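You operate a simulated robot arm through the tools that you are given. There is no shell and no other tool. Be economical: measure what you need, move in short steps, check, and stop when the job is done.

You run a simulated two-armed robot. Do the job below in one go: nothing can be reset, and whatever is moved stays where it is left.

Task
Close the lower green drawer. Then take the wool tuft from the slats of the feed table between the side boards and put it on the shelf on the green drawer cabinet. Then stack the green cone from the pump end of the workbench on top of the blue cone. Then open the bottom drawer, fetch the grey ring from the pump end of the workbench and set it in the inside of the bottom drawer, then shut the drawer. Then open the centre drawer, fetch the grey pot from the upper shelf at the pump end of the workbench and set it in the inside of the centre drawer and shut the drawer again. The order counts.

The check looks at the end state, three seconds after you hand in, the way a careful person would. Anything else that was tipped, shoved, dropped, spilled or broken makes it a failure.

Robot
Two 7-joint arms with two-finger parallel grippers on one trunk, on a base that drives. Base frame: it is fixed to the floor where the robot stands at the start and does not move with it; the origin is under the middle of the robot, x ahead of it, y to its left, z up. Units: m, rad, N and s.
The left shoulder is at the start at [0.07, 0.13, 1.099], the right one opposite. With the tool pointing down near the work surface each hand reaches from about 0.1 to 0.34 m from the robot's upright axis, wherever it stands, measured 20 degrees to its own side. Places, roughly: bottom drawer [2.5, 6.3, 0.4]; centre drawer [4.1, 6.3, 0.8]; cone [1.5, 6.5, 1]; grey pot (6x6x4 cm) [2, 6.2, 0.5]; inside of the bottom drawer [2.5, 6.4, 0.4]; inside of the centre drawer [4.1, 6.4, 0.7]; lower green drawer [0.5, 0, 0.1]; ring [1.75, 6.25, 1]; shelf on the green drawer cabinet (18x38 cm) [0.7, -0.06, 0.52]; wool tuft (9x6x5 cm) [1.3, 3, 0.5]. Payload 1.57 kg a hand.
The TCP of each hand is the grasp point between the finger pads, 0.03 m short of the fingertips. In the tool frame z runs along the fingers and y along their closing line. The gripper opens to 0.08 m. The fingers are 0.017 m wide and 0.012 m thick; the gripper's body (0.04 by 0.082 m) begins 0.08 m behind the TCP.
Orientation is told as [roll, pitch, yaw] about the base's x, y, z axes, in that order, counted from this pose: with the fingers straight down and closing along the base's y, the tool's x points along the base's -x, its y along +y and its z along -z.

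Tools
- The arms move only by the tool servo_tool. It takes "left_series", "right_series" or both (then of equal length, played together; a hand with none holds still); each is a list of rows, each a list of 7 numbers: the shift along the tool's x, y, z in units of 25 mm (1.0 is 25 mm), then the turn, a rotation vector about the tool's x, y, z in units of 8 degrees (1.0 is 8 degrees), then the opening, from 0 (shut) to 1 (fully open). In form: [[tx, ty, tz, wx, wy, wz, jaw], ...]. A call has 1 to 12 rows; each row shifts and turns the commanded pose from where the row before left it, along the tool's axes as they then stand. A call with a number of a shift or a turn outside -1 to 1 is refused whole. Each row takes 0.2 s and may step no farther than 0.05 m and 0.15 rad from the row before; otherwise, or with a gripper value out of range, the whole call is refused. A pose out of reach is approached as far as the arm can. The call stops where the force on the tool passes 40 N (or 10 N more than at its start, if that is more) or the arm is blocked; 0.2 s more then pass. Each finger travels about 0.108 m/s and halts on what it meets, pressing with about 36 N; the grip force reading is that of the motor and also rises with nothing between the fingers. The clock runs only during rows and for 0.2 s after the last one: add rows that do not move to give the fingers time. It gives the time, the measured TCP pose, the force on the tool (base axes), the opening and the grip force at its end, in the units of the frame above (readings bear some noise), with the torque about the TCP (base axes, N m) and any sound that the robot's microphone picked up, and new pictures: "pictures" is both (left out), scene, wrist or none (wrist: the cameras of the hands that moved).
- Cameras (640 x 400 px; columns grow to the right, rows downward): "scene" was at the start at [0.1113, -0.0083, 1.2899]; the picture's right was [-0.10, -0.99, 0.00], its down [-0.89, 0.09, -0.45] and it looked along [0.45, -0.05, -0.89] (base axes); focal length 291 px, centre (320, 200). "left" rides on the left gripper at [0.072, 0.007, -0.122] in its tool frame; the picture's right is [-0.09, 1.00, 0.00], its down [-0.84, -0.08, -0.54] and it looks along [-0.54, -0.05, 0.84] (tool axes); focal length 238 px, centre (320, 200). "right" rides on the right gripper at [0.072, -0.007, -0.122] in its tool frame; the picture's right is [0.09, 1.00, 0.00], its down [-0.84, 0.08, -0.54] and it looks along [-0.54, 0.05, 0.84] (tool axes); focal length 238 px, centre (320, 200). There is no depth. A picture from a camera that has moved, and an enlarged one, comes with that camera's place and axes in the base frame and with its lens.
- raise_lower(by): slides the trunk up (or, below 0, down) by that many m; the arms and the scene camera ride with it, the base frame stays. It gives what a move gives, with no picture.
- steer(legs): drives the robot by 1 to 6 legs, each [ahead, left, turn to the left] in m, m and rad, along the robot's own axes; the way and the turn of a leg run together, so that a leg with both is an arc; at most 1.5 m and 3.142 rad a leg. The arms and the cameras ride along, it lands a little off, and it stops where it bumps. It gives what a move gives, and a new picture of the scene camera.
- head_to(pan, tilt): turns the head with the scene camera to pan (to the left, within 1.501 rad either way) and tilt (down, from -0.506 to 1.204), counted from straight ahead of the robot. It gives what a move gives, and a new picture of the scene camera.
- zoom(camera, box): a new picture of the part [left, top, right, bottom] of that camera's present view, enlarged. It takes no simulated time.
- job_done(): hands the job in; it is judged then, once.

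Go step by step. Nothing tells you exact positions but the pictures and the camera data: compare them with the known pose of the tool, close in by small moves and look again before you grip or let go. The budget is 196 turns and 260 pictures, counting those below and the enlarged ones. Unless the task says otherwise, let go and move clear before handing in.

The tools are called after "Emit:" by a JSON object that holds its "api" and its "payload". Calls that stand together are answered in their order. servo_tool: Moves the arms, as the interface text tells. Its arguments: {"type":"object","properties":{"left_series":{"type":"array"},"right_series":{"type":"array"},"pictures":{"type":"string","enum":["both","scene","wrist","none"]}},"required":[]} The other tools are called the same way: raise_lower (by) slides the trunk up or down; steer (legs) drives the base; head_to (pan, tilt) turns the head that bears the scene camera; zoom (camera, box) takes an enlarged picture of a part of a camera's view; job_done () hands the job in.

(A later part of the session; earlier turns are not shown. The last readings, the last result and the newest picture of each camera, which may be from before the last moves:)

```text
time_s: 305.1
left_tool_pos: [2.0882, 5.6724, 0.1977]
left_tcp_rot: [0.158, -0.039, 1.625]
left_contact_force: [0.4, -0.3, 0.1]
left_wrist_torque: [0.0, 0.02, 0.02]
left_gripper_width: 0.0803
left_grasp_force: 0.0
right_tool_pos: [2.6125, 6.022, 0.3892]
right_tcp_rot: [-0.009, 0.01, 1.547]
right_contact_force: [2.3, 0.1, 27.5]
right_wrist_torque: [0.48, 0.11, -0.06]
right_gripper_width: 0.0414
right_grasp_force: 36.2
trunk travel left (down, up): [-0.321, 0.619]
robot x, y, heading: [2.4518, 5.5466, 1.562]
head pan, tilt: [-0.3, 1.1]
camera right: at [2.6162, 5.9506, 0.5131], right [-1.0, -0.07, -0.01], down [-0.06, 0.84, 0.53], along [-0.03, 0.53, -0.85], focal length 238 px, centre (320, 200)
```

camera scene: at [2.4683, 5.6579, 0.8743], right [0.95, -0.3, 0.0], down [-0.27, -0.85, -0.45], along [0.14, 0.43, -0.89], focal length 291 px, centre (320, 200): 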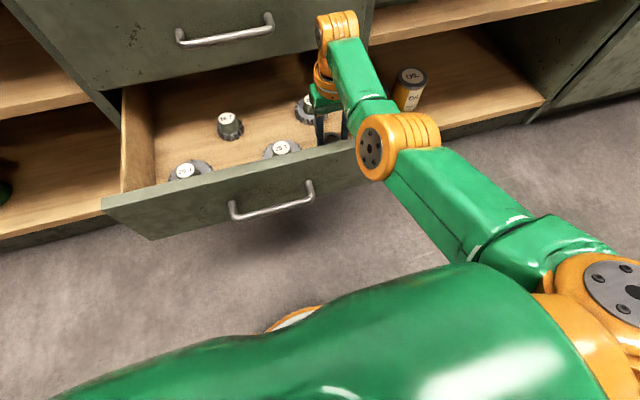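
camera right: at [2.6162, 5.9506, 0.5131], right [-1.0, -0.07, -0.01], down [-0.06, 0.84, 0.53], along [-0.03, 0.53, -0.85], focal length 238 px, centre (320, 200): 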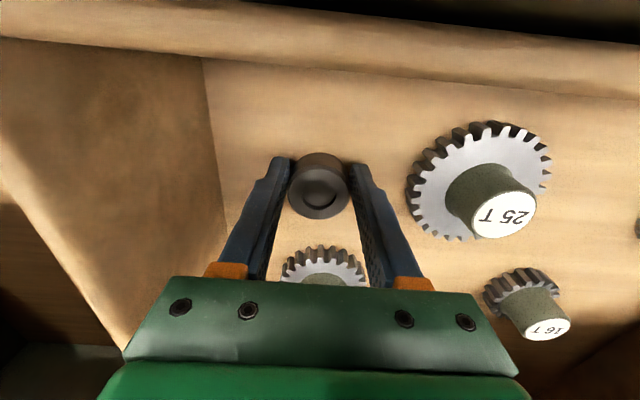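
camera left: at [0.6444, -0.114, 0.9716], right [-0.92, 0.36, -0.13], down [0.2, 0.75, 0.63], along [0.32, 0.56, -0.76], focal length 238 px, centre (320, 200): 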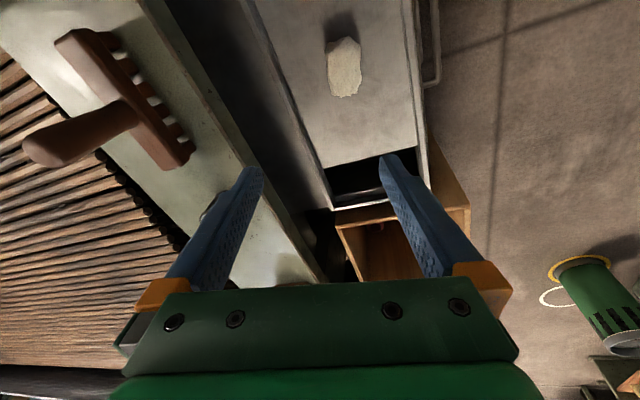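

The ring is on the drawer floor. Release a little and lift out.

Emit:
{"api": "servo_tool", "payload": {"right_series": [[0, 0, -0.1, 0, 0, 0, 0.55], [0, 0, 0, 0, 0, 0, 0.65], [0, 0, 0, 0, 0, 0, 0.75], [0, 0, 0, 0, 0, 0, 0.75], [0, 0, -0.5, 0, 0, 0, 0.75], [0, 0, -1, 0, 0, 0, 0.75], [0, 0, -0.5, 0, 0, 0, 0.75]], "pictures": "wrist"}}

Emit:
{"api": "raise_lower", "payload": {"by": 0.3}}

Emit:
{"api": "servo_tool", "payload": {"right_series": [[0, 0, 0, 0, 0, 0, 0.75]], "pictures": "both"}}

```text
time_s: 306.7
left_tool_pos: [2.0895, 5.6735, 0.1978]
left_tcp_rot: [0.159, -0.033, 1.625]
left_contact_force: [-0.7, 0.0, -0.2]
left_wrist_torque: [0.0, -0.01, 0.0]
left_gripper_width: 0.0801
left_grasp_force: 0.1
right_tool_pos: [2.6133, 6.0249, 0.439]
right_tcp_rot: [-0.006, 0.016, 1.549]
right_contact_force: [0.3, -0.6, 0.4]
right_wrist_torque: [-0.03, -0.01, 0.02]
right_gripper_width: 0.0601
right_grasp_force: 0.1
trunk travel left (down, up): [-0.321, 0.619]
robot x, y, heading: [2.4524, 5.5444, 1.563]
head pan, tilt: [-0.3, 1.1]
camera right: at [2.6168, 5.9538, 0.5625], right [-1.0, -0.07, -0.01], down [-0.06, 0.85, 0.53], along [-0.03, 0.53, -0.85], focal length 238 px, centre (320, 200)
```

right: 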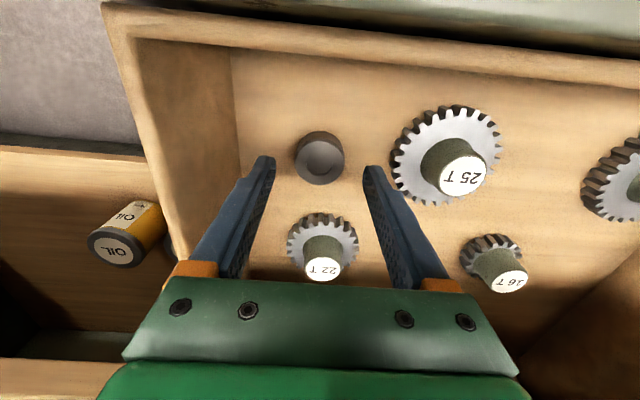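

```text
time_s: 309.7
left_tool_pos: [2.0892, 5.6719, 0.4969]
left_tcp_rot: [0.157, -0.033, 1.626]
left_contact_force: [-0.4, -0.6, -0.1]
left_wrist_torque: [0.0, 0.01, 0.0]
left_gripper_width: 0.0799
left_grasp_force: 0.0
right_tool_pos: [2.6124, 6.025, 0.7372]
right_tcp_rot: [-0.008, 0.016, 1.551]
right_contact_force: [-0.3, -0.4, -0.1]
right_wrist_torque: [0.0, 0.02, -0.03]
right_gripper_width: 0.06
right_grasp_force: 0.1
trunk travel left (down, up): [-0.621, 0.319]
robot x, y, heading: [2.4534, 5.5495, 1.564]
head pan, tilt: [-0.3, 1.1]
```

```text
time_s: 310.1
left_tool_pos: [2.0891, 5.6718, 0.498]
left_tcp_rot: [0.16, -0.034, 1.627]
left_contact_force: [1.1, -0.5, -0.5]
left_wrist_torque: [0.0, 0.02, -0.02]
left_gripper_width: 0.0801
left_grasp_force: 0.0
right_tool_pos: [2.6121, 6.0247, 0.7386]
right_tcp_rot: [-0.008, 0.016, 1.552]
right_contact_force: [0.5, -0.3, 0.4]
right_wrist_torque: [0.06, 0.02, 0.02]
right_gripper_width: 0.06
right_grasp_force: 0.1
trunk travel left (down, up): [-0.621, 0.319]
robot x, y, heading: [2.4471, 5.5515, 1.563]
head pan, tilt: [-0.3, 1.1]
camera scene: at [2.4683, 5.6579, 1.1743], right [0.95, -0.3, 0.0], down [-0.27, -0.85, -0.45], along [0.14, 0.43, -0.89], focal length 291 px, centre (320, 200)
camera right: at [2.6169, 5.9538, 0.8623], right [-1.0, -0.07, -0.01], down [-0.06, 0.85, 0.53], along [-0.03, 0.53, -0.85], focal length 238 px, centre (320, 200)
```

scene: 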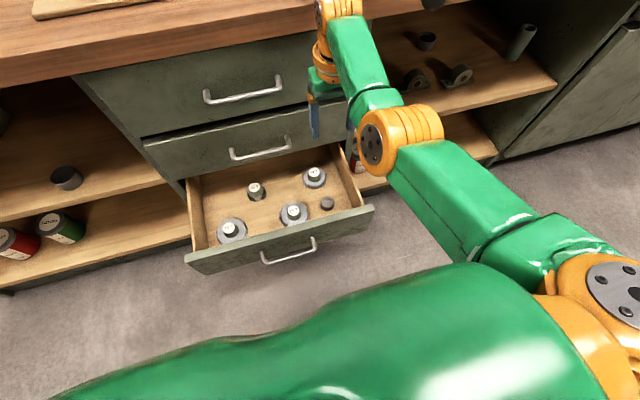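
right: 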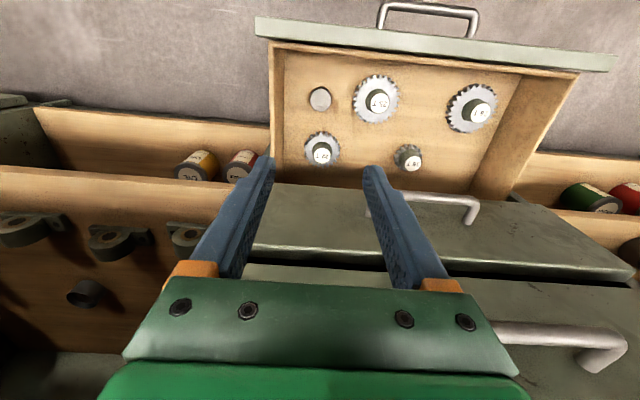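

The ring lies in the drawer. Now back off and bring the arm back to its close posture so I can push the drawer shut.

Emit:
{"api": "steer", "payload": {"legs": [[-0.22, 0, 0.008]]}}

Emit:
{"api": "servo_tool", "payload": {"right_series": [[0, 0, 1, 0, 0, 0, 0], [0, 0, 1, 0, 0, 0, 0], [0, 0, 1, 0, 0, 0, 0], [0, 0, 1, 0, 0, 0, 0], [0.3, 0, 1, 0, 0, 0, 0], [0.3, 0, 1, 0, 0, 0, 0], [0.8, 0, 1, 0, 0, 0, 0], [0.8, 0, 1, 0, 0, 0, 0], [1, 0, 1, 0, 0, 0, 0], [1, 0, 0, 0, 0, 0, 0], [1, 0, 0, 0, 0, 0, 0], [1, 0, 0, 0, 0, 0, 0]], "pictures": "scene"}}

```text
time_s: 311.8
left_tool_pos: [2.0867, 5.4486, 0.4977]
left_tcp_rot: [0.159, -0.032, 1.633]
left_contact_force: [-0.8, 0.1, 0.3]
left_wrist_torque: [0.01, -0.01, -0.02]
left_gripper_width: 0.0801
left_grasp_force: 0.0
right_tool_pos: [2.6072, 5.8036, 0.7381]
right_tcp_rot: [-0.008, 0.015, 1.557]
right_contact_force: [-0.1, 0.5, -0.3]
right_wrist_torque: [-0.01, 0.0, -0.02]
right_gripper_width: 0.06
right_grasp_force: 0.1
trunk travel left (down, up): [-0.621, 0.319]
robot x, y, heading: [2.4484, 5.3262, 1.569]
head pan, tilt: [-0.3, 1.1]
camera scene: at [2.4664, 5.4363, 1.1743], right [0.95, -0.3, 0.0], down [-0.27, -0.85, -0.45], along [0.14, 0.43, -0.89], focal length 291 px, centre (320, 200)
```

scene: 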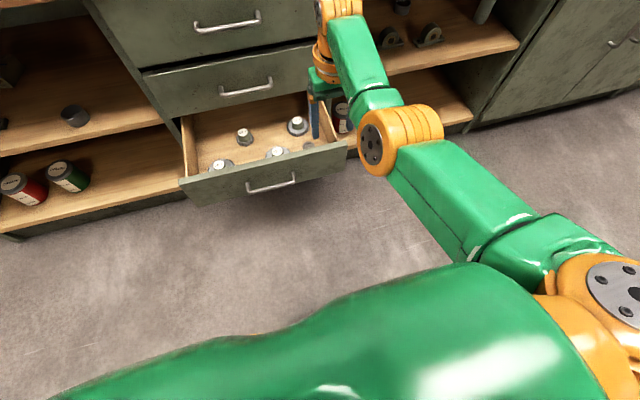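

```text
time_s: 314.4
left_tool_pos: [2.0856, 5.4482, 0.4984]
left_tcp_rot: [0.16, -0.034, 1.634]
left_contact_force: [0.1, -0.1, -0.6]
left_wrist_torque: [0.03, -0.05, 0.03]
left_gripper_width: 0.08
left_grasp_force: 0.0
right_tool_pos: [2.6073, 5.636, 0.518]
right_tcp_rot: [-0.007, 0.016, 1.556]
right_contact_force: [0.0, -1.5, -0.3]
right_wrist_torque: [0.02, 0.0, 0.0]
right_gripper_width: 0.0
right_grasp_force: 21.5
right hand out of reach, approached as far as the arm can: row 4
trunk travel left (down, up): [-0.621, 0.319]
robot x, y, heading: [2.4471, 5.3305, 1.569]
head pan, tilt: [-0.3, 1.1]
camera scene: at [2.4664, 5.4355, 1.1744], right [0.95, -0.3, 0.0], down [-0.27, -0.85, -0.45], along [0.14, 0.43, -0.89], focal length 291 px, centre (320, 200)
```

scene: 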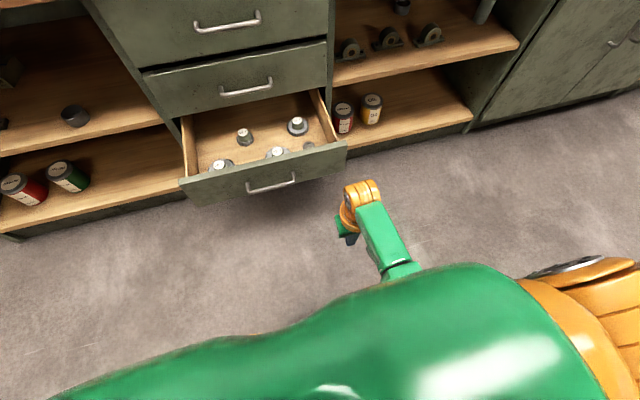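

Now pitch the closed fingers forward.

Emit:
{"api": "servo_tool", "payload": {"right_series": [[0, 0, -1, 0, 0, 0, 0], [0, 0, -1, 0, 0, 0, 0], [0, 0, 0, 0, -1, 0, 0], [0, 0, 0, 0, -1, 0, 0], [0, 0, 0, 0, -1, 0, 0], [0, 0, 0, 0, -1, 0, 0], [0, 0, 0, 0, -1, 0, 0], [0, 0, 0, 0, -1, 0, 0], [0, 0, 0, 0, -1, 0, 0], [0, 0, 0, 0, -1, 0, 0], [0, 0, 0, 0, -1, 0, 0], [0, 0, 0, 0, -1, 0, 0]], "pictures": "none"}}

Emit:
{"api": "steer", "payload": {"legs": [[0, 0.147, 0]]}}

```text
time_s: 317.0
left_tool_pos: [2.0866, 5.4487, 0.4983]
left_tcp_rot: [0.159, -0.033, 1.633]
left_contact_force: [0.8, 0.2, 0.8]
left_wrist_torque: [-0.01, -0.04, 0.02]
left_gripper_width: 0.08
left_grasp_force: 0.0
right_tool_pos: [2.6071, 5.6366, 0.5684]
right_tcp_rot: [-0.036, -1.379, 1.59]
right_contact_force: [-0.4, 0.5, 1.1]
right_wrist_torque: [0.03, 0.04, 0.01]
right_gripper_width: 0.0
right_grasp_force: 21.4
trunk travel left (down, up): [-0.621, 0.319]
robot x, y, heading: [2.4483, 5.327, 1.571]
head pan, tilt: [-0.3, 1.1]
```

```text
time_s: 318.4
left_tool_pos: [1.9403, 5.45, 0.4987]
left_tcp_rot: [0.159, -0.034, 1.632]
left_contact_force: [-1.2, -0.4, 0.1]
left_wrist_torque: [-0.02, 0.0, 0.01]
left_gripper_width: 0.0801
left_grasp_force: 0.1
right_tool_pos: [2.4599, 5.636, 0.5684]
right_tcp_rot: [-0.038, -1.382, 1.589]
right_contact_force: [-0.1, 0.4, 0.1]
right_wrist_torque: [-0.01, 0.02, -0.03]
right_gripper_width: 0.0002
right_grasp_force: 21.0
trunk travel left (down, up): [-0.621, 0.319]
robot x, y, heading: [2.301, 5.3267, 1.567]
head pan, tilt: [-0.3, 1.1]
camera scene: at [2.3198, 5.4364, 1.1743], right [0.95, -0.3, 0.0], down [-0.27, -0.85, -0.45], along [0.14, 0.43, -0.89], focal length 291 px, centre (320, 200)
```

scene: 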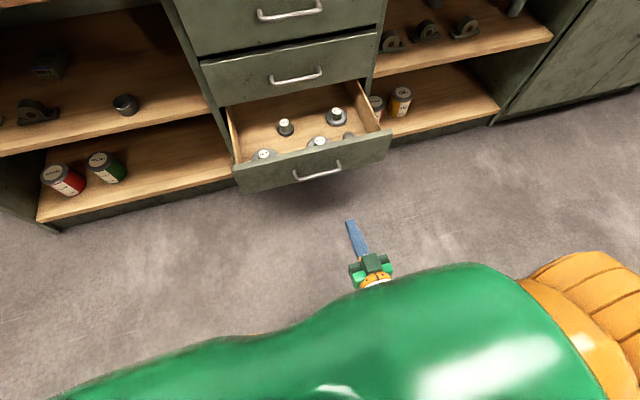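

Lower 0.107 m so the tips meet the panel above the handle bar, then push by driving ahead.

Emit:
{"api": "raise_lower", "payload": {"by": -0.107}}

Emit:
{"api": "steer", "payload": {"legs": [[0.26, 0, 0]]}}

Emit:
{"api": "servo_tool", "payload": {"right_series": [[0, 0, 0, 0, 0, 0, 0]], "pictures": "wrist"}}

```text
time_s: 319.7
left_tool_pos: [1.9398, 5.4491, 0.3906]
left_tcp_rot: [0.158, -0.033, 1.632]
left_contact_force: [0.1, 0.6, 0.0]
left_wrist_torque: [0.01, 0.02, 0.02]
left_gripper_width: 0.08
left_grasp_force: 0.1
right_tool_pos: [2.4602, 5.637, 0.4614]
right_tcp_rot: [-0.034, -1.381, 1.589]
right_contact_force: [-0.1, -0.5, 0.3]
right_wrist_torque: [-0.01, 0.0, 0.02]
right_gripper_width: 0.0
right_grasp_force: 21.3
trunk travel left (down, up): [-0.514, 0.426]
robot x, y, heading: [2.303, 5.3255, 1.572]
head pan, tilt: [-0.3, 1.1]
```

```text
time_s: 321.6
left_tool_pos: [1.9401, 5.7109, 0.3912]
left_tcp_rot: [0.159, -0.032, 1.636]
left_contact_force: [-0.5, 1.1, 0.4]
left_wrist_torque: [-0.01, -0.02, -0.02]
left_gripper_width: 0.0801
left_grasp_force: 0.0
right_tool_pos: [2.4605, 5.8997, 0.4608]
right_tcp_rot: [-0.035, -1.381, 1.594]
right_contact_force: [0.3, 0.4, 0.3]
right_wrist_torque: [-0.02, 0.02, 0.0]
right_gripper_width: 0.0001
right_grasp_force: 21.4
trunk travel left (down, up): [-0.514, 0.426]
robot x, y, heading: [2.3035, 5.5882, 1.571]
head pan, tilt: [-0.3, 1.1]
camera scene: at [2.3201, 5.6984, 1.0673], right [0.96, -0.3, 0.0], down [-0.26, -0.85, -0.45], along [0.13, 0.43, -0.89], focal length 291 px, centre (320, 200)
```

scene: 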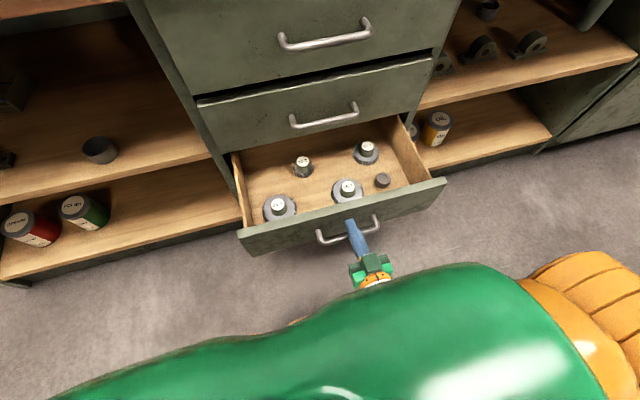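

```text
time_s: 322.0
left_tool_pos: [1.9391, 5.7086, 0.3906]
left_tcp_rot: [0.161, -0.032, 1.635]
left_contact_force: [0.1, 0.1, -0.7]
left_wrist_torque: [0.0, -0.02, 0.03]
left_gripper_width: 0.08
left_grasp_force: 0.1
right_tool_pos: [2.4602, 5.8995, 0.4616]
right_tcp_rot: [-0.036, -1.38, 1.592]
right_contact_force: [0.0, -0.1, 1.0]
right_wrist_torque: [-0.02, -0.01, 0.0]
right_gripper_width: 0.0
right_grasp_force: 21.3
trunk travel left (down, up): [-0.514, 0.426]
robot x, y, heading: [2.2981, 5.5883, 1.573]
head pan, tilt: [-0.3, 1.1]
camera right: at [2.4657, 5.7652, 0.4154], right [-1.0, 0.0, -0.1], down [-0.09, -0.37, 0.92], along [-0.04, 0.93, 0.37], focal length 238 px, centre (320, 200)
```

right: 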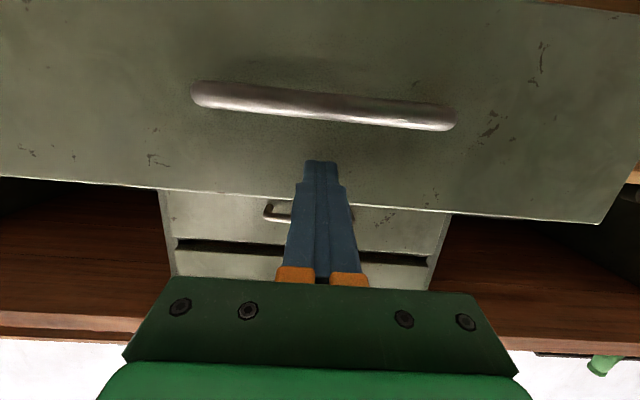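

The tips sit on the panel above the bar. Pushing.

Emit:
{"api": "steer", "payload": {"legs": [[0.19, 0, 0]]}}

Emit:
{"api": "steer", "payload": {"legs": [[0.06, 0, 0]]}}

```text
time_s: 323.6
left_tool_pos: [1.9397, 5.9015, 0.3903]
left_tcp_rot: [0.161, -0.033, 1.635]
left_contact_force: [-0.7, -0.7, 0.0]
left_wrist_torque: [0.0, 0.01, 0.0]
left_gripper_width: 0.08
left_grasp_force: 0.0
right_tool_pos: [2.4604, 6.0914, 0.4614]
right_tcp_rot: [-0.034, -1.379, 1.592]
right_contact_force: [0.6, -0.7, 0.5]
right_wrist_torque: [-0.02, -0.01, 0.01]
right_gripper_width: 0.0002
right_grasp_force: 21.0
trunk travel left (down, up): [-0.514, 0.426]
robot x, y, heading: [2.3048, 5.7809, 1.57]
head pan, tilt: [-0.3, 1.1]
camera scene: at [2.3202, 5.891, 1.0673], right [0.96, -0.3, 0.0], down [-0.26, -0.85, -0.45], along [0.13, 0.43, -0.89], focal length 291 px, centre (320, 200)
```

scene: 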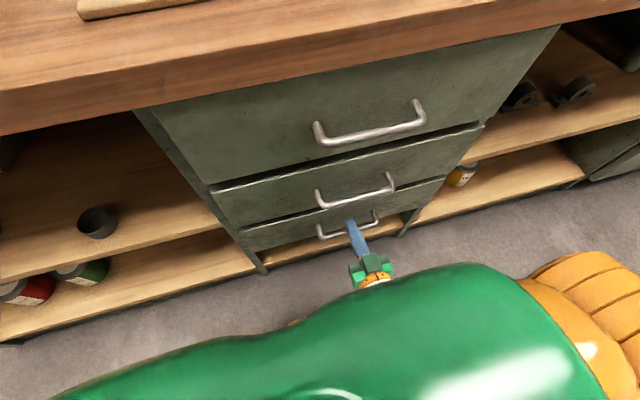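

```text
time_s: 324.5
left_tool_pos: [1.9408, 5.9325, 0.3912]
left_tcp_rot: [0.16, -0.04, 1.633]
left_contact_force: [0.7, -1.5, -0.5]
left_wrist_torque: [-0.03, -0.03, 0.0]
left_gripper_width: 0.0798
left_grasp_force: 0.1
right_tool_pos: [2.4606, 6.1157, 0.4609]
right_tcp_rot: [-0.038, -1.381, 1.592]
right_contact_force: [-1.9, -12.2, 4.6]
right_wrist_torque: [0.21, -0.04, 0.04]
right_gripper_width: 0.0
right_grasp_force: 21.4
trunk travel left (down, up): [-0.514, 0.426]
robot x, y, heading: [2.3033, 5.8104, 1.57]
head pan, tilt: [-0.3, 1.1]
stopped in leg 1: the force on the tool passed its limit at 148 N (the readings are from after the stop); the commanded pose is now the measured one
camera scene: at [2.32, 5.9175, 1.0675], right [0.95, -0.3, 0.0], down [-0.27, -0.85, -0.46], along [0.14, 0.44, -0.89], focal length 291 px, centre (320, 200)
```

scene: 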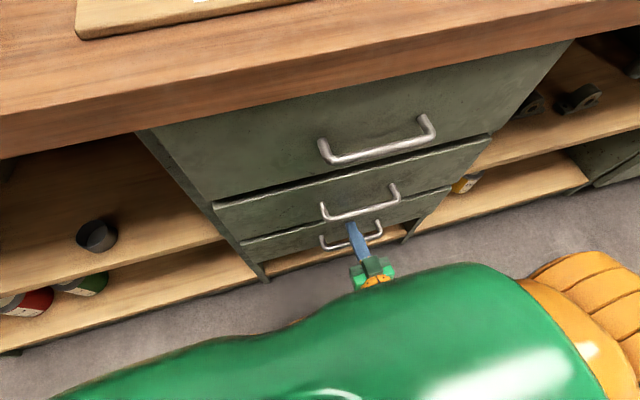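

Drawer is shut against its stop. Back away, raise, and go right toward the centre drawer at x≈4.1.

Emit:
{"api": "steer", "payload": {"legs": [[-0.35, 0, 0]]}}

Emit:
{"api": "raise_lower", "payload": {"by": 0.36}}

Emit:
{"api": "head_to", "payload": {"pan": -0.9, "tilt": 0.5}}

```text
time_s: 326.7
left_tool_pos: [1.9382, 5.5809, 0.3913]
left_tcp_rot: [0.159, -0.031, 1.627]
left_contact_force: [-0.3, 0.6, -0.4]
left_wrist_torque: [0.01, 0.03, 0.01]
left_gripper_width: 0.0801
left_grasp_force: 0.1
right_tool_pos: [2.4601, 5.7619, 0.4596]
right_tcp_rot: [-0.031, -1.38, 1.584]
right_contact_force: [0.8, -1.2, 0.6]
right_wrist_torque: [-0.01, -0.01, 0.01]
right_gripper_width: 0.0001
right_grasp_force: 20.9
trunk travel left (down, up): [-0.514, 0.426]
robot x, y, heading: [2.3032, 5.4598, 1.564]
head pan, tilt: [-0.3, 1.1]
camera scene: at [2.3193, 5.5672, 1.0674], right [0.95, -0.3, 0.0], down [-0.27, -0.85, -0.45], along [0.14, 0.43, -0.89], focal length 291 px, centre (320, 200)
```

scene: 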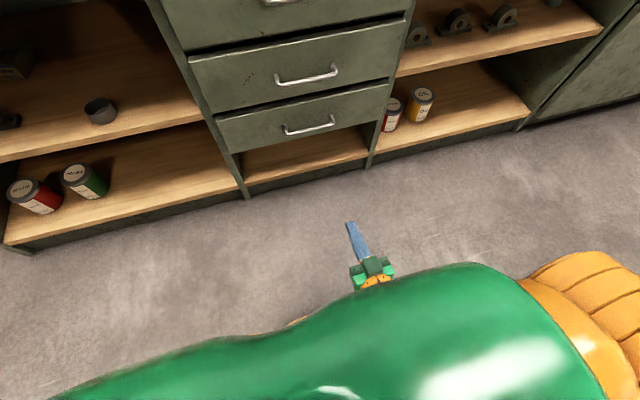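

```text
time_s: 330.2
left_tool_pos: [1.9404, 5.5815, 0.7509]
left_tcp_rot: [0.162, -0.034, 1.628]
left_contact_force: [0.4, -0.3, 0.3]
left_wrist_torque: [0.03, 0.03, 0.02]
left_gripper_width: 0.0801
left_grasp_force: 0.1
right_tool_pos: [2.4601, 5.7628, 0.82]
right_tcp_rot: [-0.032, -1.379, 1.585]
right_contact_force: [-0.1, 0.5, 0.7]
right_wrist_torque: [-0.01, 0.0, -0.01]
right_gripper_width: 0.0
right_grasp_force: 21.2
trunk travel left (down, up): [-0.874, 0.066]
robot x, y, heading: [2.3007, 5.4597, 1.559]
head pan, tilt: [-0.3, 1.1]
```

```text
time_s: 331.2
left_tool_pos: [1.9384, 5.5818, 0.7511]
left_tcp_rot: [0.159, -0.032, 1.628]
left_contact_force: [0.6, -0.5, -0.4]
left_wrist_torque: [0.02, 0.0, -0.01]
left_gripper_width: 0.0799
left_grasp_force: 0.2
right_tool_pos: [2.4592, 5.7621, 0.8205]
right_tcp_rot: [-0.034, -1.378, 1.585]
right_contact_force: [0.0, -0.5, 1.2]
right_wrist_torque: [0.0, 0.01, -0.03]
right_gripper_width: 0.0
right_grasp_force: 21.5
trunk travel left (down, up): [-0.874, 0.066]
robot x, y, heading: [2.2991, 5.4561, 1.56]
head pan, tilt: [-0.901, 0.499]
camera scene: at [2.3717, 5.5635, 1.475], right [0.62, -0.79, 0.0], down [-0.38, -0.3, -0.88], along [0.69, 0.54, -0.48], focal length 291 px, centre (320, 200)
```

scene: 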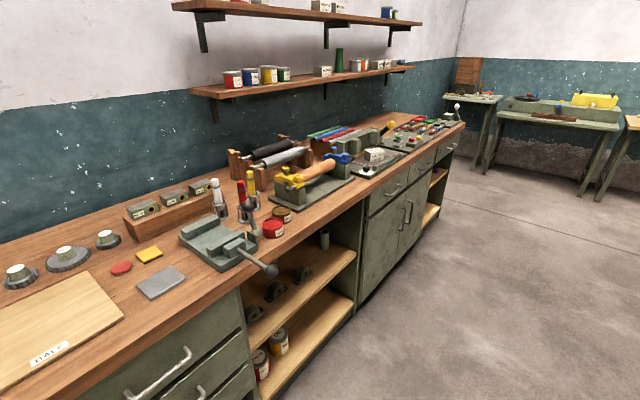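

The top-row drawers are further right, above the cupboard doors. Driving right 1.65 m.

Emit:
{"api": "steer", "payload": {"legs": [[0, -1.5, 0.01], [-0.1, -0.15, 0]]}}

Emit:
{"api": "head_to", "payload": {"pan": -0.2, "tilt": 0.8}}

```text
time_s: 339.8
left_tool_pos: [3.5782, 5.4807, 0.7506]
left_tcp_rot: [0.159, -0.032, 1.654]
left_contact_force: [-0.4, 0.7, -0.2]
left_wrist_torque: [-0.02, -0.02, 0.04]
left_gripper_width: 0.0801
left_grasp_force: 0.2
right_tool_pos: [4.0954, 5.6735, 0.82]
right_tcp_rot: [-0.04, -1.377, 1.616]
right_contact_force: [1.3, 0.2, 0.3]
right_wrist_torque: [-0.03, 0.01, 0.0]
right_gripper_width: 0.0002
right_grasp_force: 21.3
trunk travel left (down, up): [-0.874, 0.066]
robot x, y, heading: [3.9447, 5.3665, 1.586]
head pan, tilt: [-0.901, 0.499]
camera scene: at [4.0105, 5.4736, 1.475], right [0.63, -0.77, 0.0], down [-0.37, -0.3, -0.88], along [0.68, 0.56, -0.48], focal length 291 px, centre (320, 200)
```

scene: 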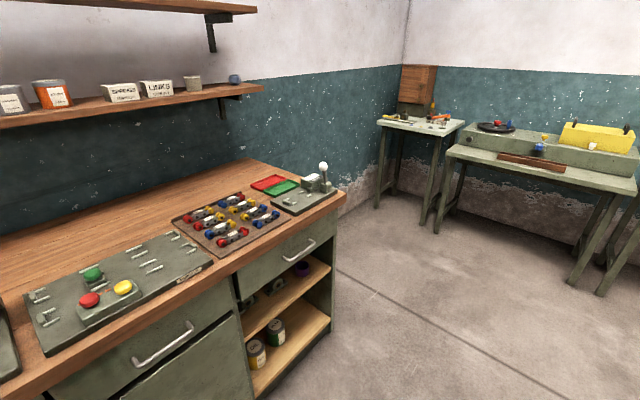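

```text
time_s: 340.8
left_tool_pos: [3.5797, 5.4806, 0.7503]
left_tcp_rot: [0.162, -0.034, 1.653]
left_contact_force: [-0.5, 0.1, 0.6]
left_wrist_torque: [-0.01, 0.01, -0.02]
left_gripper_width: 0.0799
left_grasp_force: 0.0
right_tool_pos: [4.0967, 5.6716, 0.82]
right_tcp_rot: [-0.031, -1.379, 1.608]
right_contact_force: [-0.1, -0.2, 0.7]
right_wrist_torque: [0.0, 0.02, 0.01]
right_gripper_width: 0.0
right_grasp_force: 21.1
trunk travel left (down, up): [-0.874, 0.066]
robot x, y, heading: [3.9427, 5.3683, 1.584]
head pan, tilt: [-0.201, 0.799]
camera scene: at [3.9575, 5.4937, 1.4491], right [0.98, -0.18, 0.0], down [-0.13, -0.7, -0.7], along [0.13, 0.69, -0.72], focal length 291 px, centre (320, 200)
```

scene: 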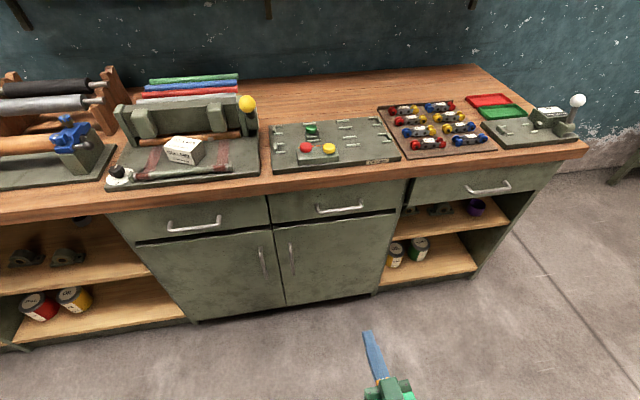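

Centre drawer handle is near (4.14, 6.12, 0.75). I'll orient the hand for gripping the bar and square up.

Emit:
{"api": "servo_tool", "payload": {"right_series": [[0, 0, 0, 0, -1, 0, 1], [0, 0, 0, 0, -0.35, 0, 1], [0, 0, 0, 0, 0, 1, 1], [0, 0, 0, 0, 0, 1, 1], [0, 0, 0, 0, 0, 1, 1], [0, 0, 0, 0, 0, 1, 1], [0, 0, 0, 0, 0, 1, 1], [0, 0, 0, 0, 0, 1, 1], [0, 0, 0, 0, 0, 1, 1], [0, 0, 0, 0, 0, 1, 1], [0, 0, 0, 0, 0, 1, 1], [0, 0, 0, 0, 0, 1, 1]], "pictures": "none"}}

Emit:
{"api": "servo_tool", "payload": {"right_series": [[0, 0, 0, 0, 0, 1, 1], [0, 0, 0, 0, 0, 0.25, 1]], "pictures": "none"}}

Emit:
{"api": "steer", "payload": {"legs": [[0.12, -0.02, -0.014]]}}

Emit:
{"api": "servo_tool", "payload": {"right_series": [[0, 0, 0, 0, 0, 0, 1]], "pictures": "wrist"}}

```text
time_s: 343.4
left_tool_pos: [3.5795, 5.4796, 0.7508]
left_tcp_rot: [0.161, -0.034, 1.654]
left_contact_force: [-0.3, 0.0, 0.0]
left_wrist_torque: [0.0, -0.01, 0.01]
left_gripper_width: 0.0802
left_grasp_force: 0.0
right_tool_pos: [4.0949, 5.6743, 0.8213]
right_tcp_rot: [1.567, -0.179, 0.006]
right_contact_force: [-0.6, -0.6, -0.1]
right_wrist_torque: [0.01, -0.03, 0.02]
right_gripper_width: 0.08
right_grasp_force: 0.1
trunk travel left (down, up): [-0.874, 0.066]
robot x, y, heading: [3.9463, 5.364, 1.586]
head pan, tilt: [-0.201, 0.799]
```

```text
time_s: 344.0
left_tool_pos: [3.5795, 5.4801, 0.7501]
left_tcp_rot: [0.163, -0.033, 1.653]
left_contact_force: [0.8, -0.2, 0.4]
left_wrist_torque: [0.0, -0.01, -0.02]
left_gripper_width: 0.08
left_grasp_force: 0.0
right_tool_pos: [4.0969, 5.6741, 0.8202]
right_tcp_rot: [1.569, -0.002, 0.005]
right_contact_force: [0.8, -0.2, 0.6]
right_wrist_torque: [0.01, 0.04, 0.04]
right_gripper_width: 0.0801
right_grasp_force: 0.1
trunk travel left (down, up): [-0.874, 0.066]
robot x, y, heading: [3.9409, 5.3674, 1.59]
head pan, tilt: [-0.201, 0.799]
```

```text
time_s: 345.3
left_tool_pos: [3.6002, 5.6019, 0.7512]
left_tcp_rot: [0.162, -0.035, 1.641]
left_contact_force: [0.4, 0.1, 1.2]
left_wrist_torque: [-0.01, -0.05, -0.02]
left_gripper_width: 0.0799
left_grasp_force: 0.0
right_tool_pos: [4.1194, 5.789, 0.8213]
right_tcp_rot: [1.569, -0.007, -0.008]
right_contact_force: [-0.3, 0.2, -0.3]
right_wrist_torque: [-0.02, -0.01, -0.01]
right_gripper_width: 0.0802
right_grasp_force: 0.0
trunk travel left (down, up): [-0.874, 0.066]
robot x, y, heading: [3.9634, 5.4904, 1.579]
head pan, tilt: [-0.201, 0.799]
camera scene: at [3.9773, 5.6096, 1.4493], right [0.98, -0.2, 0.0], down [-0.14, -0.7, -0.7], along [0.14, 0.69, -0.72], focal length 291 px, centre (320, 200)
```

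scene: 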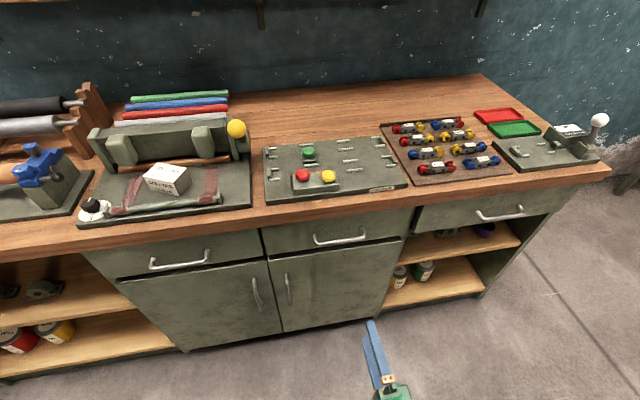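

```text
time_s: 345.7
left_tool_pos: [3.6005, 5.6022, 0.751]
left_tcp_rot: [0.16, -0.033, 1.641]
left_contact_force: [-0.3, -0.1, 0.4]
left_wrist_torque: [-0.01, 0.01, -0.04]
left_gripper_width: 0.0801
left_grasp_force: 0.1
right_tool_pos: [4.1182, 5.791, 0.8216]
right_tcp_rot: [1.567, -0.004, -0.008]
right_contact_force: [-0.2, -0.3, -0.3]
right_wrist_torque: [0.01, -0.01, -0.01]
right_gripper_width: 0.08
right_grasp_force: 0.1
trunk travel left (down, up): [-0.874, 0.066]
robot x, y, heading: [3.9652, 5.4854, 1.577]
head pan, tilt: [-0.201, 0.799]
camera right: at [4.0467, 5.6686, 0.8157], right [-0.1, 0.0, 1.0], down [0.83, -0.55, 0.08], along [0.55, 0.84, 0.05], focal length 238 px, centre (320, 200)
```

right: 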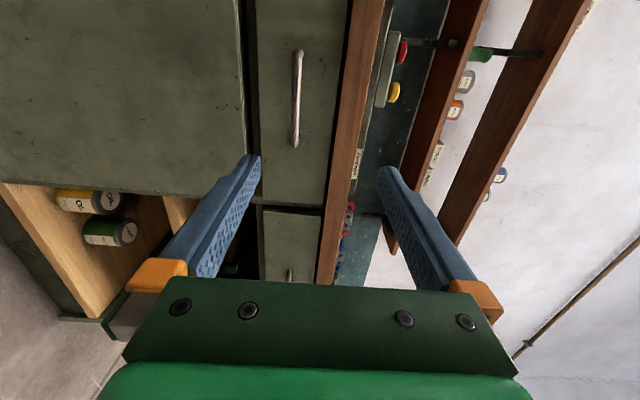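

Handle refined: (4.138, ~6.10, 0.783). Approach.

Emit:
{"api": "raise_lower", "payload": {"by": -0.038}}

Emit:
{"api": "servo_tool", "payload": {"right_series": [[-0.16, 0, 0.8, 0, 0, 0, 1], [-0.16, 0, 0.8, 0, 0, 0, 1], [-0.16, 0, 0.8, 0, 0, 0, 1], [-0.16, 0, 0.8, 0, 0, 0, 1], [-0.16, 0, 0.8, 0, 0, 0, 1]], "pictures": "none"}}

Emit:
{"api": "steer", "payload": {"legs": [[0.13, 0, -0.006]]}}

Emit:
{"api": "servo_tool", "payload": {"right_series": [[0, 0, 0, 0, 0, 0, 1]], "pictures": "wrist"}}

```text
time_s: 346.5
left_tool_pos: [3.6005, 5.6033, 0.713]
left_tcp_rot: [0.16, -0.032, 1.64]
left_contact_force: [0.2, -0.7, -0.1]
left_wrist_torque: [-0.03, -0.04, 0.0]
left_gripper_width: 0.0801
left_grasp_force: 0.1
right_tool_pos: [4.1192, 5.7902, 0.7834]
right_tcp_rot: [1.569, -0.003, -0.007]
right_contact_force: [-0.6, 0.0, 0.1]
right_wrist_torque: [-0.03, 0.02, -0.04]
right_gripper_width: 0.0797
right_grasp_force: 0.1
trunk travel left (down, up): [-0.836, 0.104]
robot x, y, heading: [3.9634, 5.4854, 1.574]
head pan, tilt: [-0.201, 0.799]
```

```text
time_s: 347.7
left_tool_pos: [3.5998, 5.6044, 0.7127]
left_tcp_rot: [0.16, -0.032, 1.641]
left_contact_force: [0.9, -1.0, -0.3]
left_wrist_torque: [0.01, 0.01, -0.02]
left_gripper_width: 0.0801
left_grasp_force: 0.0
right_tool_pos: [4.1405, 5.8901, 0.7928]
right_tcp_rot: [1.564, -0.008, -0.006]
right_contact_force: [-0.5, 0.2, -0.4]
right_wrist_torque: [-0.01, -0.03, 0.01]
right_gripper_width: 0.0802
right_grasp_force: 0.1
right hand out of reach, approached as far as the arm can: row 4, 5
trunk travel left (down, up): [-0.836, 0.104]
robot x, y, heading: [3.9603, 5.4825, 1.576]
head pan, tilt: [-0.201, 0.799]
```

```text
time_s: 349.0
left_tool_pos: [3.6006, 5.7345, 0.7134]
left_tcp_rot: [0.161, -0.035, 1.639]
left_contact_force: [-0.3, -0.2, -0.7]
left_wrist_torque: [0.0, -0.01, 0.01]
left_gripper_width: 0.0801
left_grasp_force: 0.0
right_tool_pos: [4.1404, 6.0183, 0.7949]
right_tcp_rot: [1.569, -0.005, -0.01]
right_contact_force: [0.2, -1.0, 0.0]
right_wrist_torque: [0.02, 0.01, 0.03]
right_gripper_width: 0.08
right_grasp_force: 0.1
trunk travel left (down, up): [-0.836, 0.104]
robot x, y, heading: [3.9621, 5.6141, 1.569]
head pan, tilt: [-0.201, 0.799]
camera scene: at [3.978, 5.7409, 1.4113], right [0.98, -0.2, 0.0], down [-0.14, -0.7, -0.7], along [0.14, 0.68, -0.72], focal length 291 px, centre (320, 200)
```

scene: 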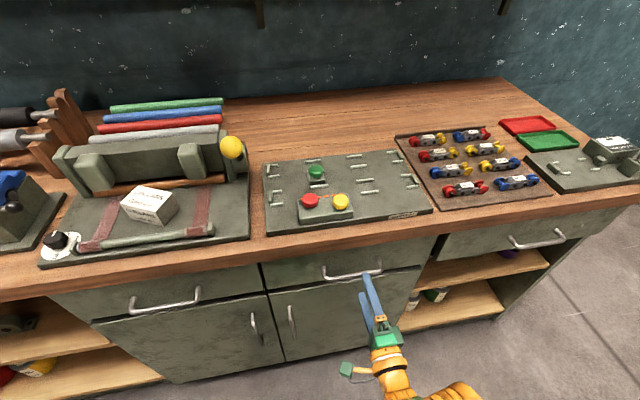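

```text
time_s: 349.4
left_tool_pos: [3.6002, 5.7347, 0.7136]
left_tcp_rot: [0.161, -0.034, 1.636]
left_contact_force: [0.3, -0.5, -0.1]
left_wrist_torque: [-0.02, 0.01, 0.01]
left_gripper_width: 0.0799
left_grasp_force: 0.1
right_tool_pos: [4.1407, 6.0197, 0.7946]
right_tcp_rot: [1.569, -0.007, -0.012]
right_contact_force: [0.4, 0.1, 0.0]
right_wrist_torque: [-0.01, 0.01, 0.04]
right_gripper_width: 0.0802
right_grasp_force: 0.0
trunk travel left (down, up): [-0.836, 0.104]
robot x, y, heading: [3.9624, 5.6171, 1.571]
head pan, tilt: [-0.201, 0.799]
camera right: at [4.0678, 5.897, 0.7885], right [-0.1, 0.0, 1.0], down [0.83, -0.55, 0.08], along [0.55, 0.83, 0.05], focal length 238 px, centre (320, 200)
```

right: 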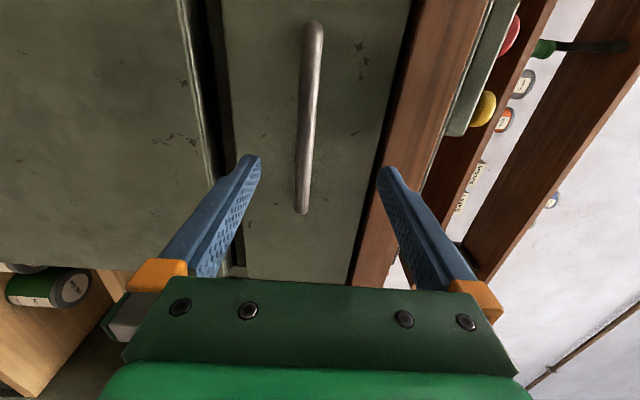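

Bar is 1.1 cm below the TCP height; lower and advance 8 cm.

Emit:
{"api": "raise_lower", "payload": {"by": -0.011}}

Emit:
{"api": "steer", "payload": {"legs": [[0.078, 0, 0]]}}

Emit:
{"api": "servo_tool", "payload": {"right_series": [[0, 0, 0, 0, 0, 0, 0.6], [0, 0, 0, 0, 0, 0, 0.3], [0, 0, 0, 0, 0, 0, 0], [0, 0, 0, 0, 0, 0, 0], [0, 0, 0, 0, 0, 0, 0]], "pictures": "wrist"}}

```text
time_s: 350.0
left_tool_pos: [3.5996, 5.7355, 0.7011]
left_tcp_rot: [0.16, -0.033, 1.636]
left_contact_force: [0.3, -0.3, 0.0]
left_wrist_torque: [-0.01, -0.02, 0.02]
left_gripper_width: 0.0801
left_grasp_force: 0.2
right_tool_pos: [4.1408, 6.0197, 0.7833]
right_tcp_rot: [1.566, -0.006, -0.011]
right_contact_force: [-0.1, 0.0, -0.7]
right_wrist_torque: [-0.02, 0.03, 0.0]
right_gripper_width: 0.0797
right_grasp_force: 0.0
trunk travel left (down, up): [-0.825, 0.115]
robot x, y, heading: [3.9624, 5.6157, 1.573]
head pan, tilt: [-0.201, 0.799]
```

```text
time_s: 351.1
left_tool_pos: [3.6011, 5.8057, 0.7008]
left_tcp_rot: [0.162, -0.035, 1.634]
left_contact_force: [0.3, 0.3, -0.5]
left_wrist_torque: [-0.01, -0.01, -0.02]
left_gripper_width: 0.08
left_grasp_force: 0.0
right_tool_pos: [4.1404, 6.0836, 0.7818]
right_tcp_rot: [1.57, -0.006, -0.009]
right_contact_force: [0.4, -0.4, -0.1]
right_wrist_torque: [0.0, -0.04, -0.01]
right_gripper_width: 0.0802
right_grasp_force: 0.1
trunk travel left (down, up): [-0.825, 0.115]
robot x, y, heading: [3.9646, 5.6823, 1.563]
head pan, tilt: [-0.201, 0.799]
stopped in leg 1: the force on the tool passed its limit at 108 N (the readings are from after the stop); the commanded pose is now the measured one
camera scene: at [3.9781, 5.812, 1.4], right [0.98, -0.2, 0.0], down [-0.14, -0.7, -0.7], along [0.14, 0.68, -0.72], focal length 291 px, centre (320, 200)
```

scene: 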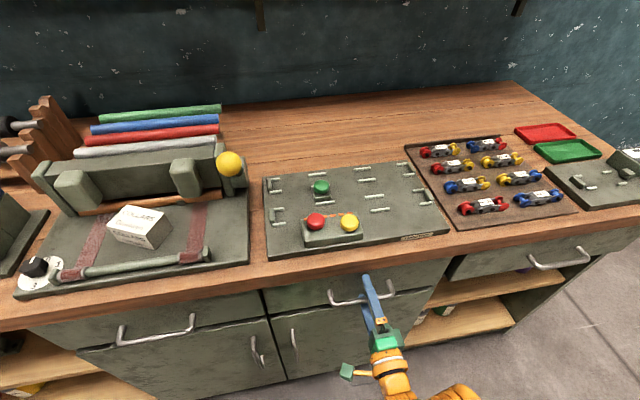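

```text
time_s: 352.2
left_tool_pos: [3.5994, 5.8055, 0.7026]
left_tcp_rot: [0.161, -0.034, 1.634]
left_contact_force: [-0.7, 0.2, 0.0]
left_wrist_torque: [-0.04, -0.01, -0.02]
left_gripper_width: 0.0802
left_grasp_force: 0.1
right_tool_pos: [4.1412, 6.0826, 0.7812]
right_tcp_rot: [1.567, -0.005, -0.01]
right_contact_force: [-1.8, -2.9, -9.1]
right_wrist_torque: [0.01, 0.44, -0.19]
right_gripper_width: 0.0137
right_grasp_force: 30.5
trunk travel left (down, up): [-0.825, 0.115]
robot x, y, heading: [3.9649, 5.6804, 1.569]
head pan, tilt: [-0.201, 0.799]
camera right: at [4.0681, 5.9612, 0.7759], right [-0.1, 0.0, 1.0], down [0.83, -0.55, 0.08], along [0.55, 0.83, 0.05], focal length 238 px, centre (320, 200)
```

right: 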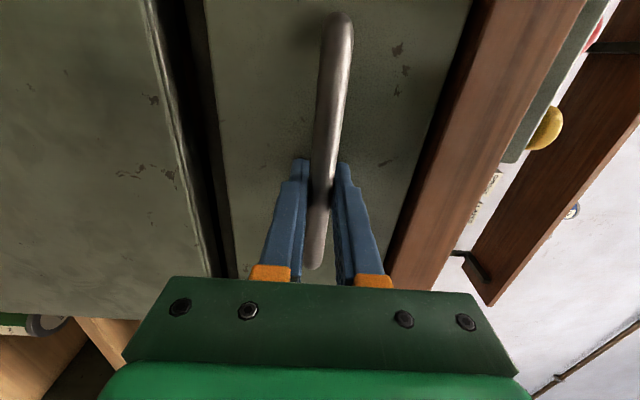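

The bar is gripped. Pull back.

Emit:
{"api": "steer", "payload": {"legs": [[-0.12, 0, 0]]}}

Emit:
{"api": "steer", "payload": {"legs": [[-0.1, 0, 0]]}}

```text
time_s: 353.5
left_tool_pos: [3.5992, 5.688, 0.7002]
left_tcp_rot: [0.161, -0.033, 1.635]
left_contact_force: [-0.2, 1.0, -0.8]
left_wrist_torque: [-0.01, 0.01, -0.01]
left_gripper_width: 0.08
left_grasp_force: 0.0
right_tool_pos: [4.1381, 5.9662, 0.7803]
right_tcp_rot: [1.566, -0.009, -0.009]
right_contact_force: [-8.0, 1.1, -13.3]
right_wrist_torque: [0.17, 0.54, 0.3]
right_gripper_width: 0.0138
right_grasp_force: 30.1
trunk travel left (down, up): [-0.825, 0.115]
robot x, y, heading: [3.9636, 5.5655, 1.573]
head pan, tilt: [-0.201, 0.799]
camera scene: at [3.9764, 5.697, 1.3997], right [0.98, -0.2, 0.0], down [-0.14, -0.7, -0.69], along [0.14, 0.68, -0.72], focal length 291 px, centre (320, 200)
```

scene: 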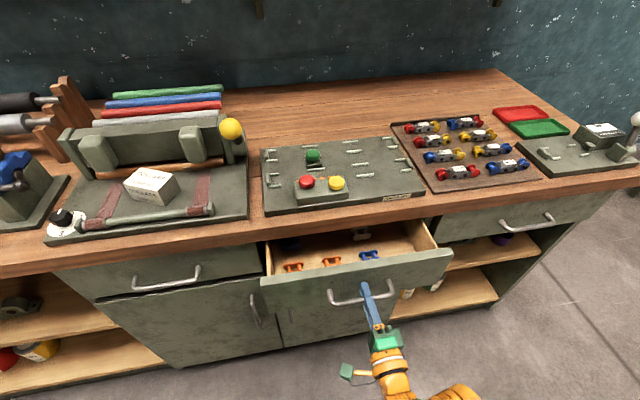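

```text
time_s: 354.6
left_tool_pos: [3.5992, 5.5888, 0.7005]
left_tcp_rot: [0.159, -0.031, 1.638]
left_contact_force: [0.4, -0.6, 0.3]
left_wrist_torque: [0.0, -0.03, -0.02]
left_gripper_width: 0.0799
left_grasp_force: 0.1
right_tool_pos: [4.1376, 5.8689, 0.7813]
right_tcp_rot: [1.568, -0.008, -0.005]
right_contact_force: [-12.6, 1.0, -14.6]
right_wrist_torque: [0.23, 0.52, 0.59]
right_gripper_width: 0.0139
right_grasp_force: 30.7
trunk travel left (down, up): [-0.825, 0.115]
robot x, y, heading: [3.9607, 5.4705, 1.577]
head pan, tilt: [-0.201, 0.799]
camera scene: at [3.975, 5.5999, 1.3997], right [0.98, -0.2, 0.0], down [-0.14, -0.71, -0.69], along [0.14, 0.68, -0.72], focal length 291 px, centre (320, 200)
```

scene: 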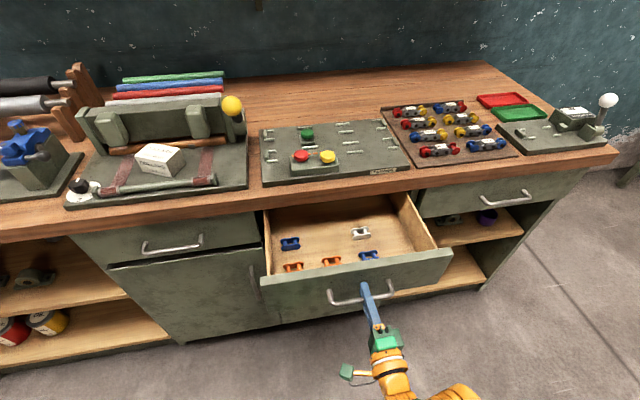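

The centre drawer is open about 0.21 m with a few small links inside. Release, back off and zoom in for a free spot.

Emit:
{"api": "servo_tool", "payload": {"right_series": [[0, 0, 0, 0, 0, 0, 0.5], [0, 0, 0, 0, 0, 0, 1], [0, 0, 0, 0, 0, 0, 1], [0, 0, 0, 0, 0, 0, 1]], "pictures": "none"}}

Emit:
{"api": "zoom", "payload": {"camera": "scene", "box": [240, 180, 480, 330]}}

Emit:
{"api": "steer", "payload": {"legs": [[-0.1, 0, 0]]}}

```text
time_s: 355.6
left_tool_pos: [3.6002, 5.5884, 0.7016]
left_tcp_rot: [0.16, -0.035, 1.636]
left_contact_force: [0.4, 0.3, -0.5]
left_wrist_torque: [0.04, 0.01, 0.0]
left_gripper_width: 0.08
left_grasp_force: 0.0
right_tool_pos: [4.1395, 5.8673, 0.7834]
right_tcp_rot: [1.571, -0.007, -0.007]
right_contact_force: [-0.5, 0.9, -0.2]
right_wrist_torque: [0.0, -0.03, 0.01]
right_gripper_width: 0.0801
right_grasp_force: 0.0
trunk travel left (down, up): [-0.825, 0.115]
robot x, y, heading: [3.9629, 5.4689, 1.572]
head pan, tilt: [-0.201, 0.799]
```

```text
2.67 times, centred on (360, 255) of scene
camera zoom: at [3.9778, 5.5956, 1.4], right [0.98, -0.2, 0.0], down [-0.14, -0.7, -0.7], along [0.14, 0.68, -0.72], focal length 777 px, centre (213, 53)
```

zoom: 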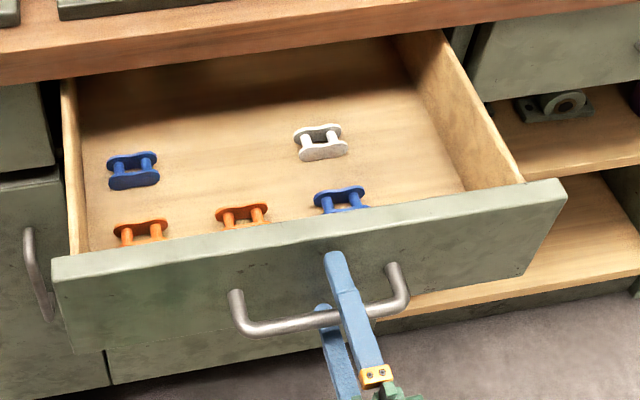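

```text
time_s: 356.8
left_tool_pos: [3.599, 5.4866, 0.7012]
left_tcp_rot: [0.16, -0.032, 1.637]
left_contact_force: [0.3, 1.3, -0.4]
left_wrist_torque: [-0.03, -0.02, -0.02]
left_gripper_width: 0.0799
left_grasp_force: 0.0
right_tool_pos: [4.1403, 5.7682, 0.7831]
right_tcp_rot: [1.569, -0.006, -0.004]
right_contact_force: [-0.6, 0.5, -0.1]
right_wrist_torque: [-0.02, 0.02, 0.02]
right_gripper_width: 0.0799
right_grasp_force: 0.0
trunk travel left (down, up): [-0.825, 0.115]
robot x, y, heading: [3.9611, 5.3655, 1.572]
head pan, tilt: [-0.201, 0.799]
camera scene: at [3.9781, 5.496, 1.3998], right [0.98, -0.2, 0.0], down [-0.14, -0.7, -0.7], along [0.14, 0.68, -0.72], focal length 291 px, centre (320, 200)
```

scene: 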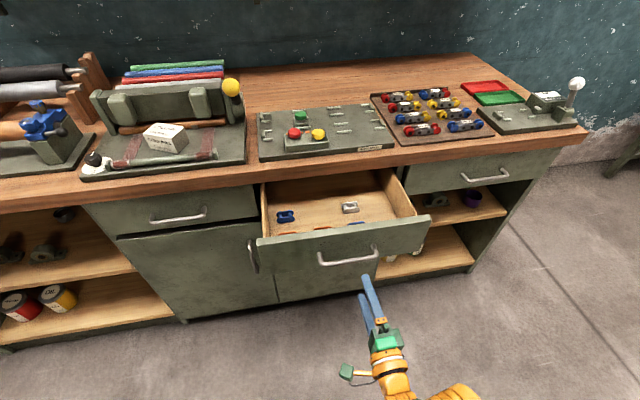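

The best free area is the middle rear of the drawer, so I'll re-grip and pull it out 8 cm more for room.

Emit:
{"api": "steer", "payload": {"legs": [[0.1, 0, 0]]}}

Emit:
{"api": "servo_tool", "payload": {"right_series": [[0, 0, 0, 0, 0, 0, 0.6], [0, 0, 0, 0, 0, 0, 0.3], [0, 0, 0, 0, 0, 0, 0], [0, 0, 0, 0, 0, 0, 0], [0, 0, 0, 0, 0, 0, 0]], "pictures": "none"}}

Emit:
{"api": "steer", "payload": {"legs": [[-0.08, 0, 0]]}}

```text
time_s: 357.9
left_tool_pos: [3.5997, 5.5863, 0.7027]
left_tcp_rot: [0.161, -0.035, 1.639]
left_contact_force: [-0.4, 0.4, 0.3]
left_wrist_torque: [0.03, 0.01, 0.0]
left_gripper_width: 0.08
left_grasp_force: 0.1
right_tool_pos: [4.1381, 5.8654, 0.7836]
right_tcp_rot: [1.574, -0.006, -0.002]
right_contact_force: [-0.5, -0.5, 0.0]
right_wrist_torque: [0.02, -0.03, -0.03]
right_gripper_width: 0.0802
right_grasp_force: 0.1
trunk travel left (down, up): [-0.825, 0.115]
robot x, y, heading: [3.9635, 5.4689, 1.575]
head pan, tilt: [-0.201, 0.799]
camera scene: at [3.9777, 5.5931, 1.4002], right [0.98, -0.2, 0.0], down [-0.14, -0.7, -0.7], along [0.14, 0.68, -0.72], focal length 291 px, centre (320, 200)
```

scene: 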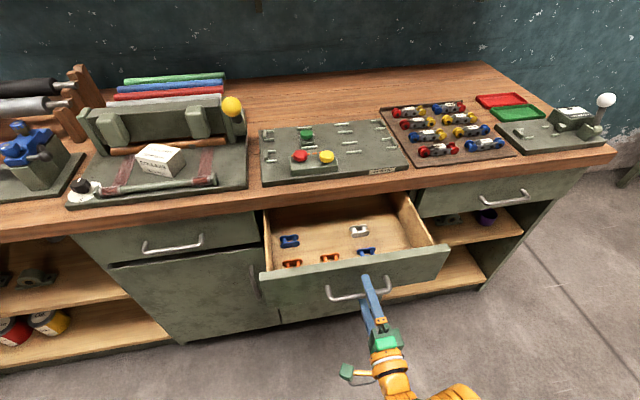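

```text
time_s: 359.1
left_tool_pos: [3.5999, 5.5875, 0.7009]
left_tcp_rot: [0.16, -0.033, 1.639]
left_contact_force: [0.1, 0.2, 0.4]
left_wrist_torque: [0.01, 0.02, 0.01]
left_gripper_width: 0.0798
left_grasp_force: 0.1
right_tool_pos: [4.1381, 5.8662, 0.7815]
right_tcp_rot: [1.568, -0.008, -0.003]
right_contact_force: [-1.7, -1.2, -8.0]
right_wrist_torque: [-0.06, 0.23, -0.02]
right_gripper_width: 0.0137
right_grasp_force: 29.7
trunk travel left (down, up): [-0.825, 0.115]
robot x, y, heading: [3.9606, 5.469, 1.575]
head pan, tilt: [-0.201, 0.799]
```

```text
time_s: 360.2
left_tool_pos: [3.5992, 5.5099, 0.7013]
left_tcp_rot: [0.158, -0.032, 1.638]
left_contact_force: [-0.7, 0.6, -0.5]
left_wrist_torque: [0.02, 0.0, -0.02]
left_gripper_width: 0.0803
left_grasp_force: 0.1
right_tool_pos: [4.1382, 5.7898, 0.7824]
right_tcp_rot: [1.567, -0.009, -0.004]
right_contact_force: [-8.9, 1.3, -13.7]
right_wrist_torque: [0.03, 0.35, 0.45]
right_gripper_width: 0.0134
right_grasp_force: 30.5
trunk travel left (down, up): [-0.825, 0.115]
robot x, y, heading: [3.9653, 5.3886, 1.57]
head pan, tilt: [-0.201, 0.799]
camera scene: at [3.9755, 5.5196, 1.3997], right [0.98, -0.2, 0.0], down [-0.14, -0.71, -0.7], along [0.14, 0.68, -0.72], focal length 291 px, centre (320, 200)
```

scene: 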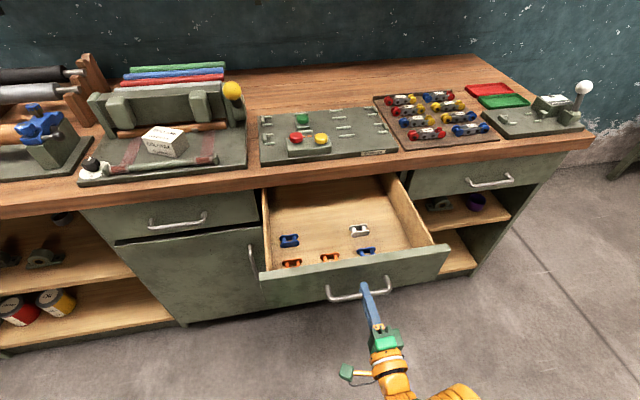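

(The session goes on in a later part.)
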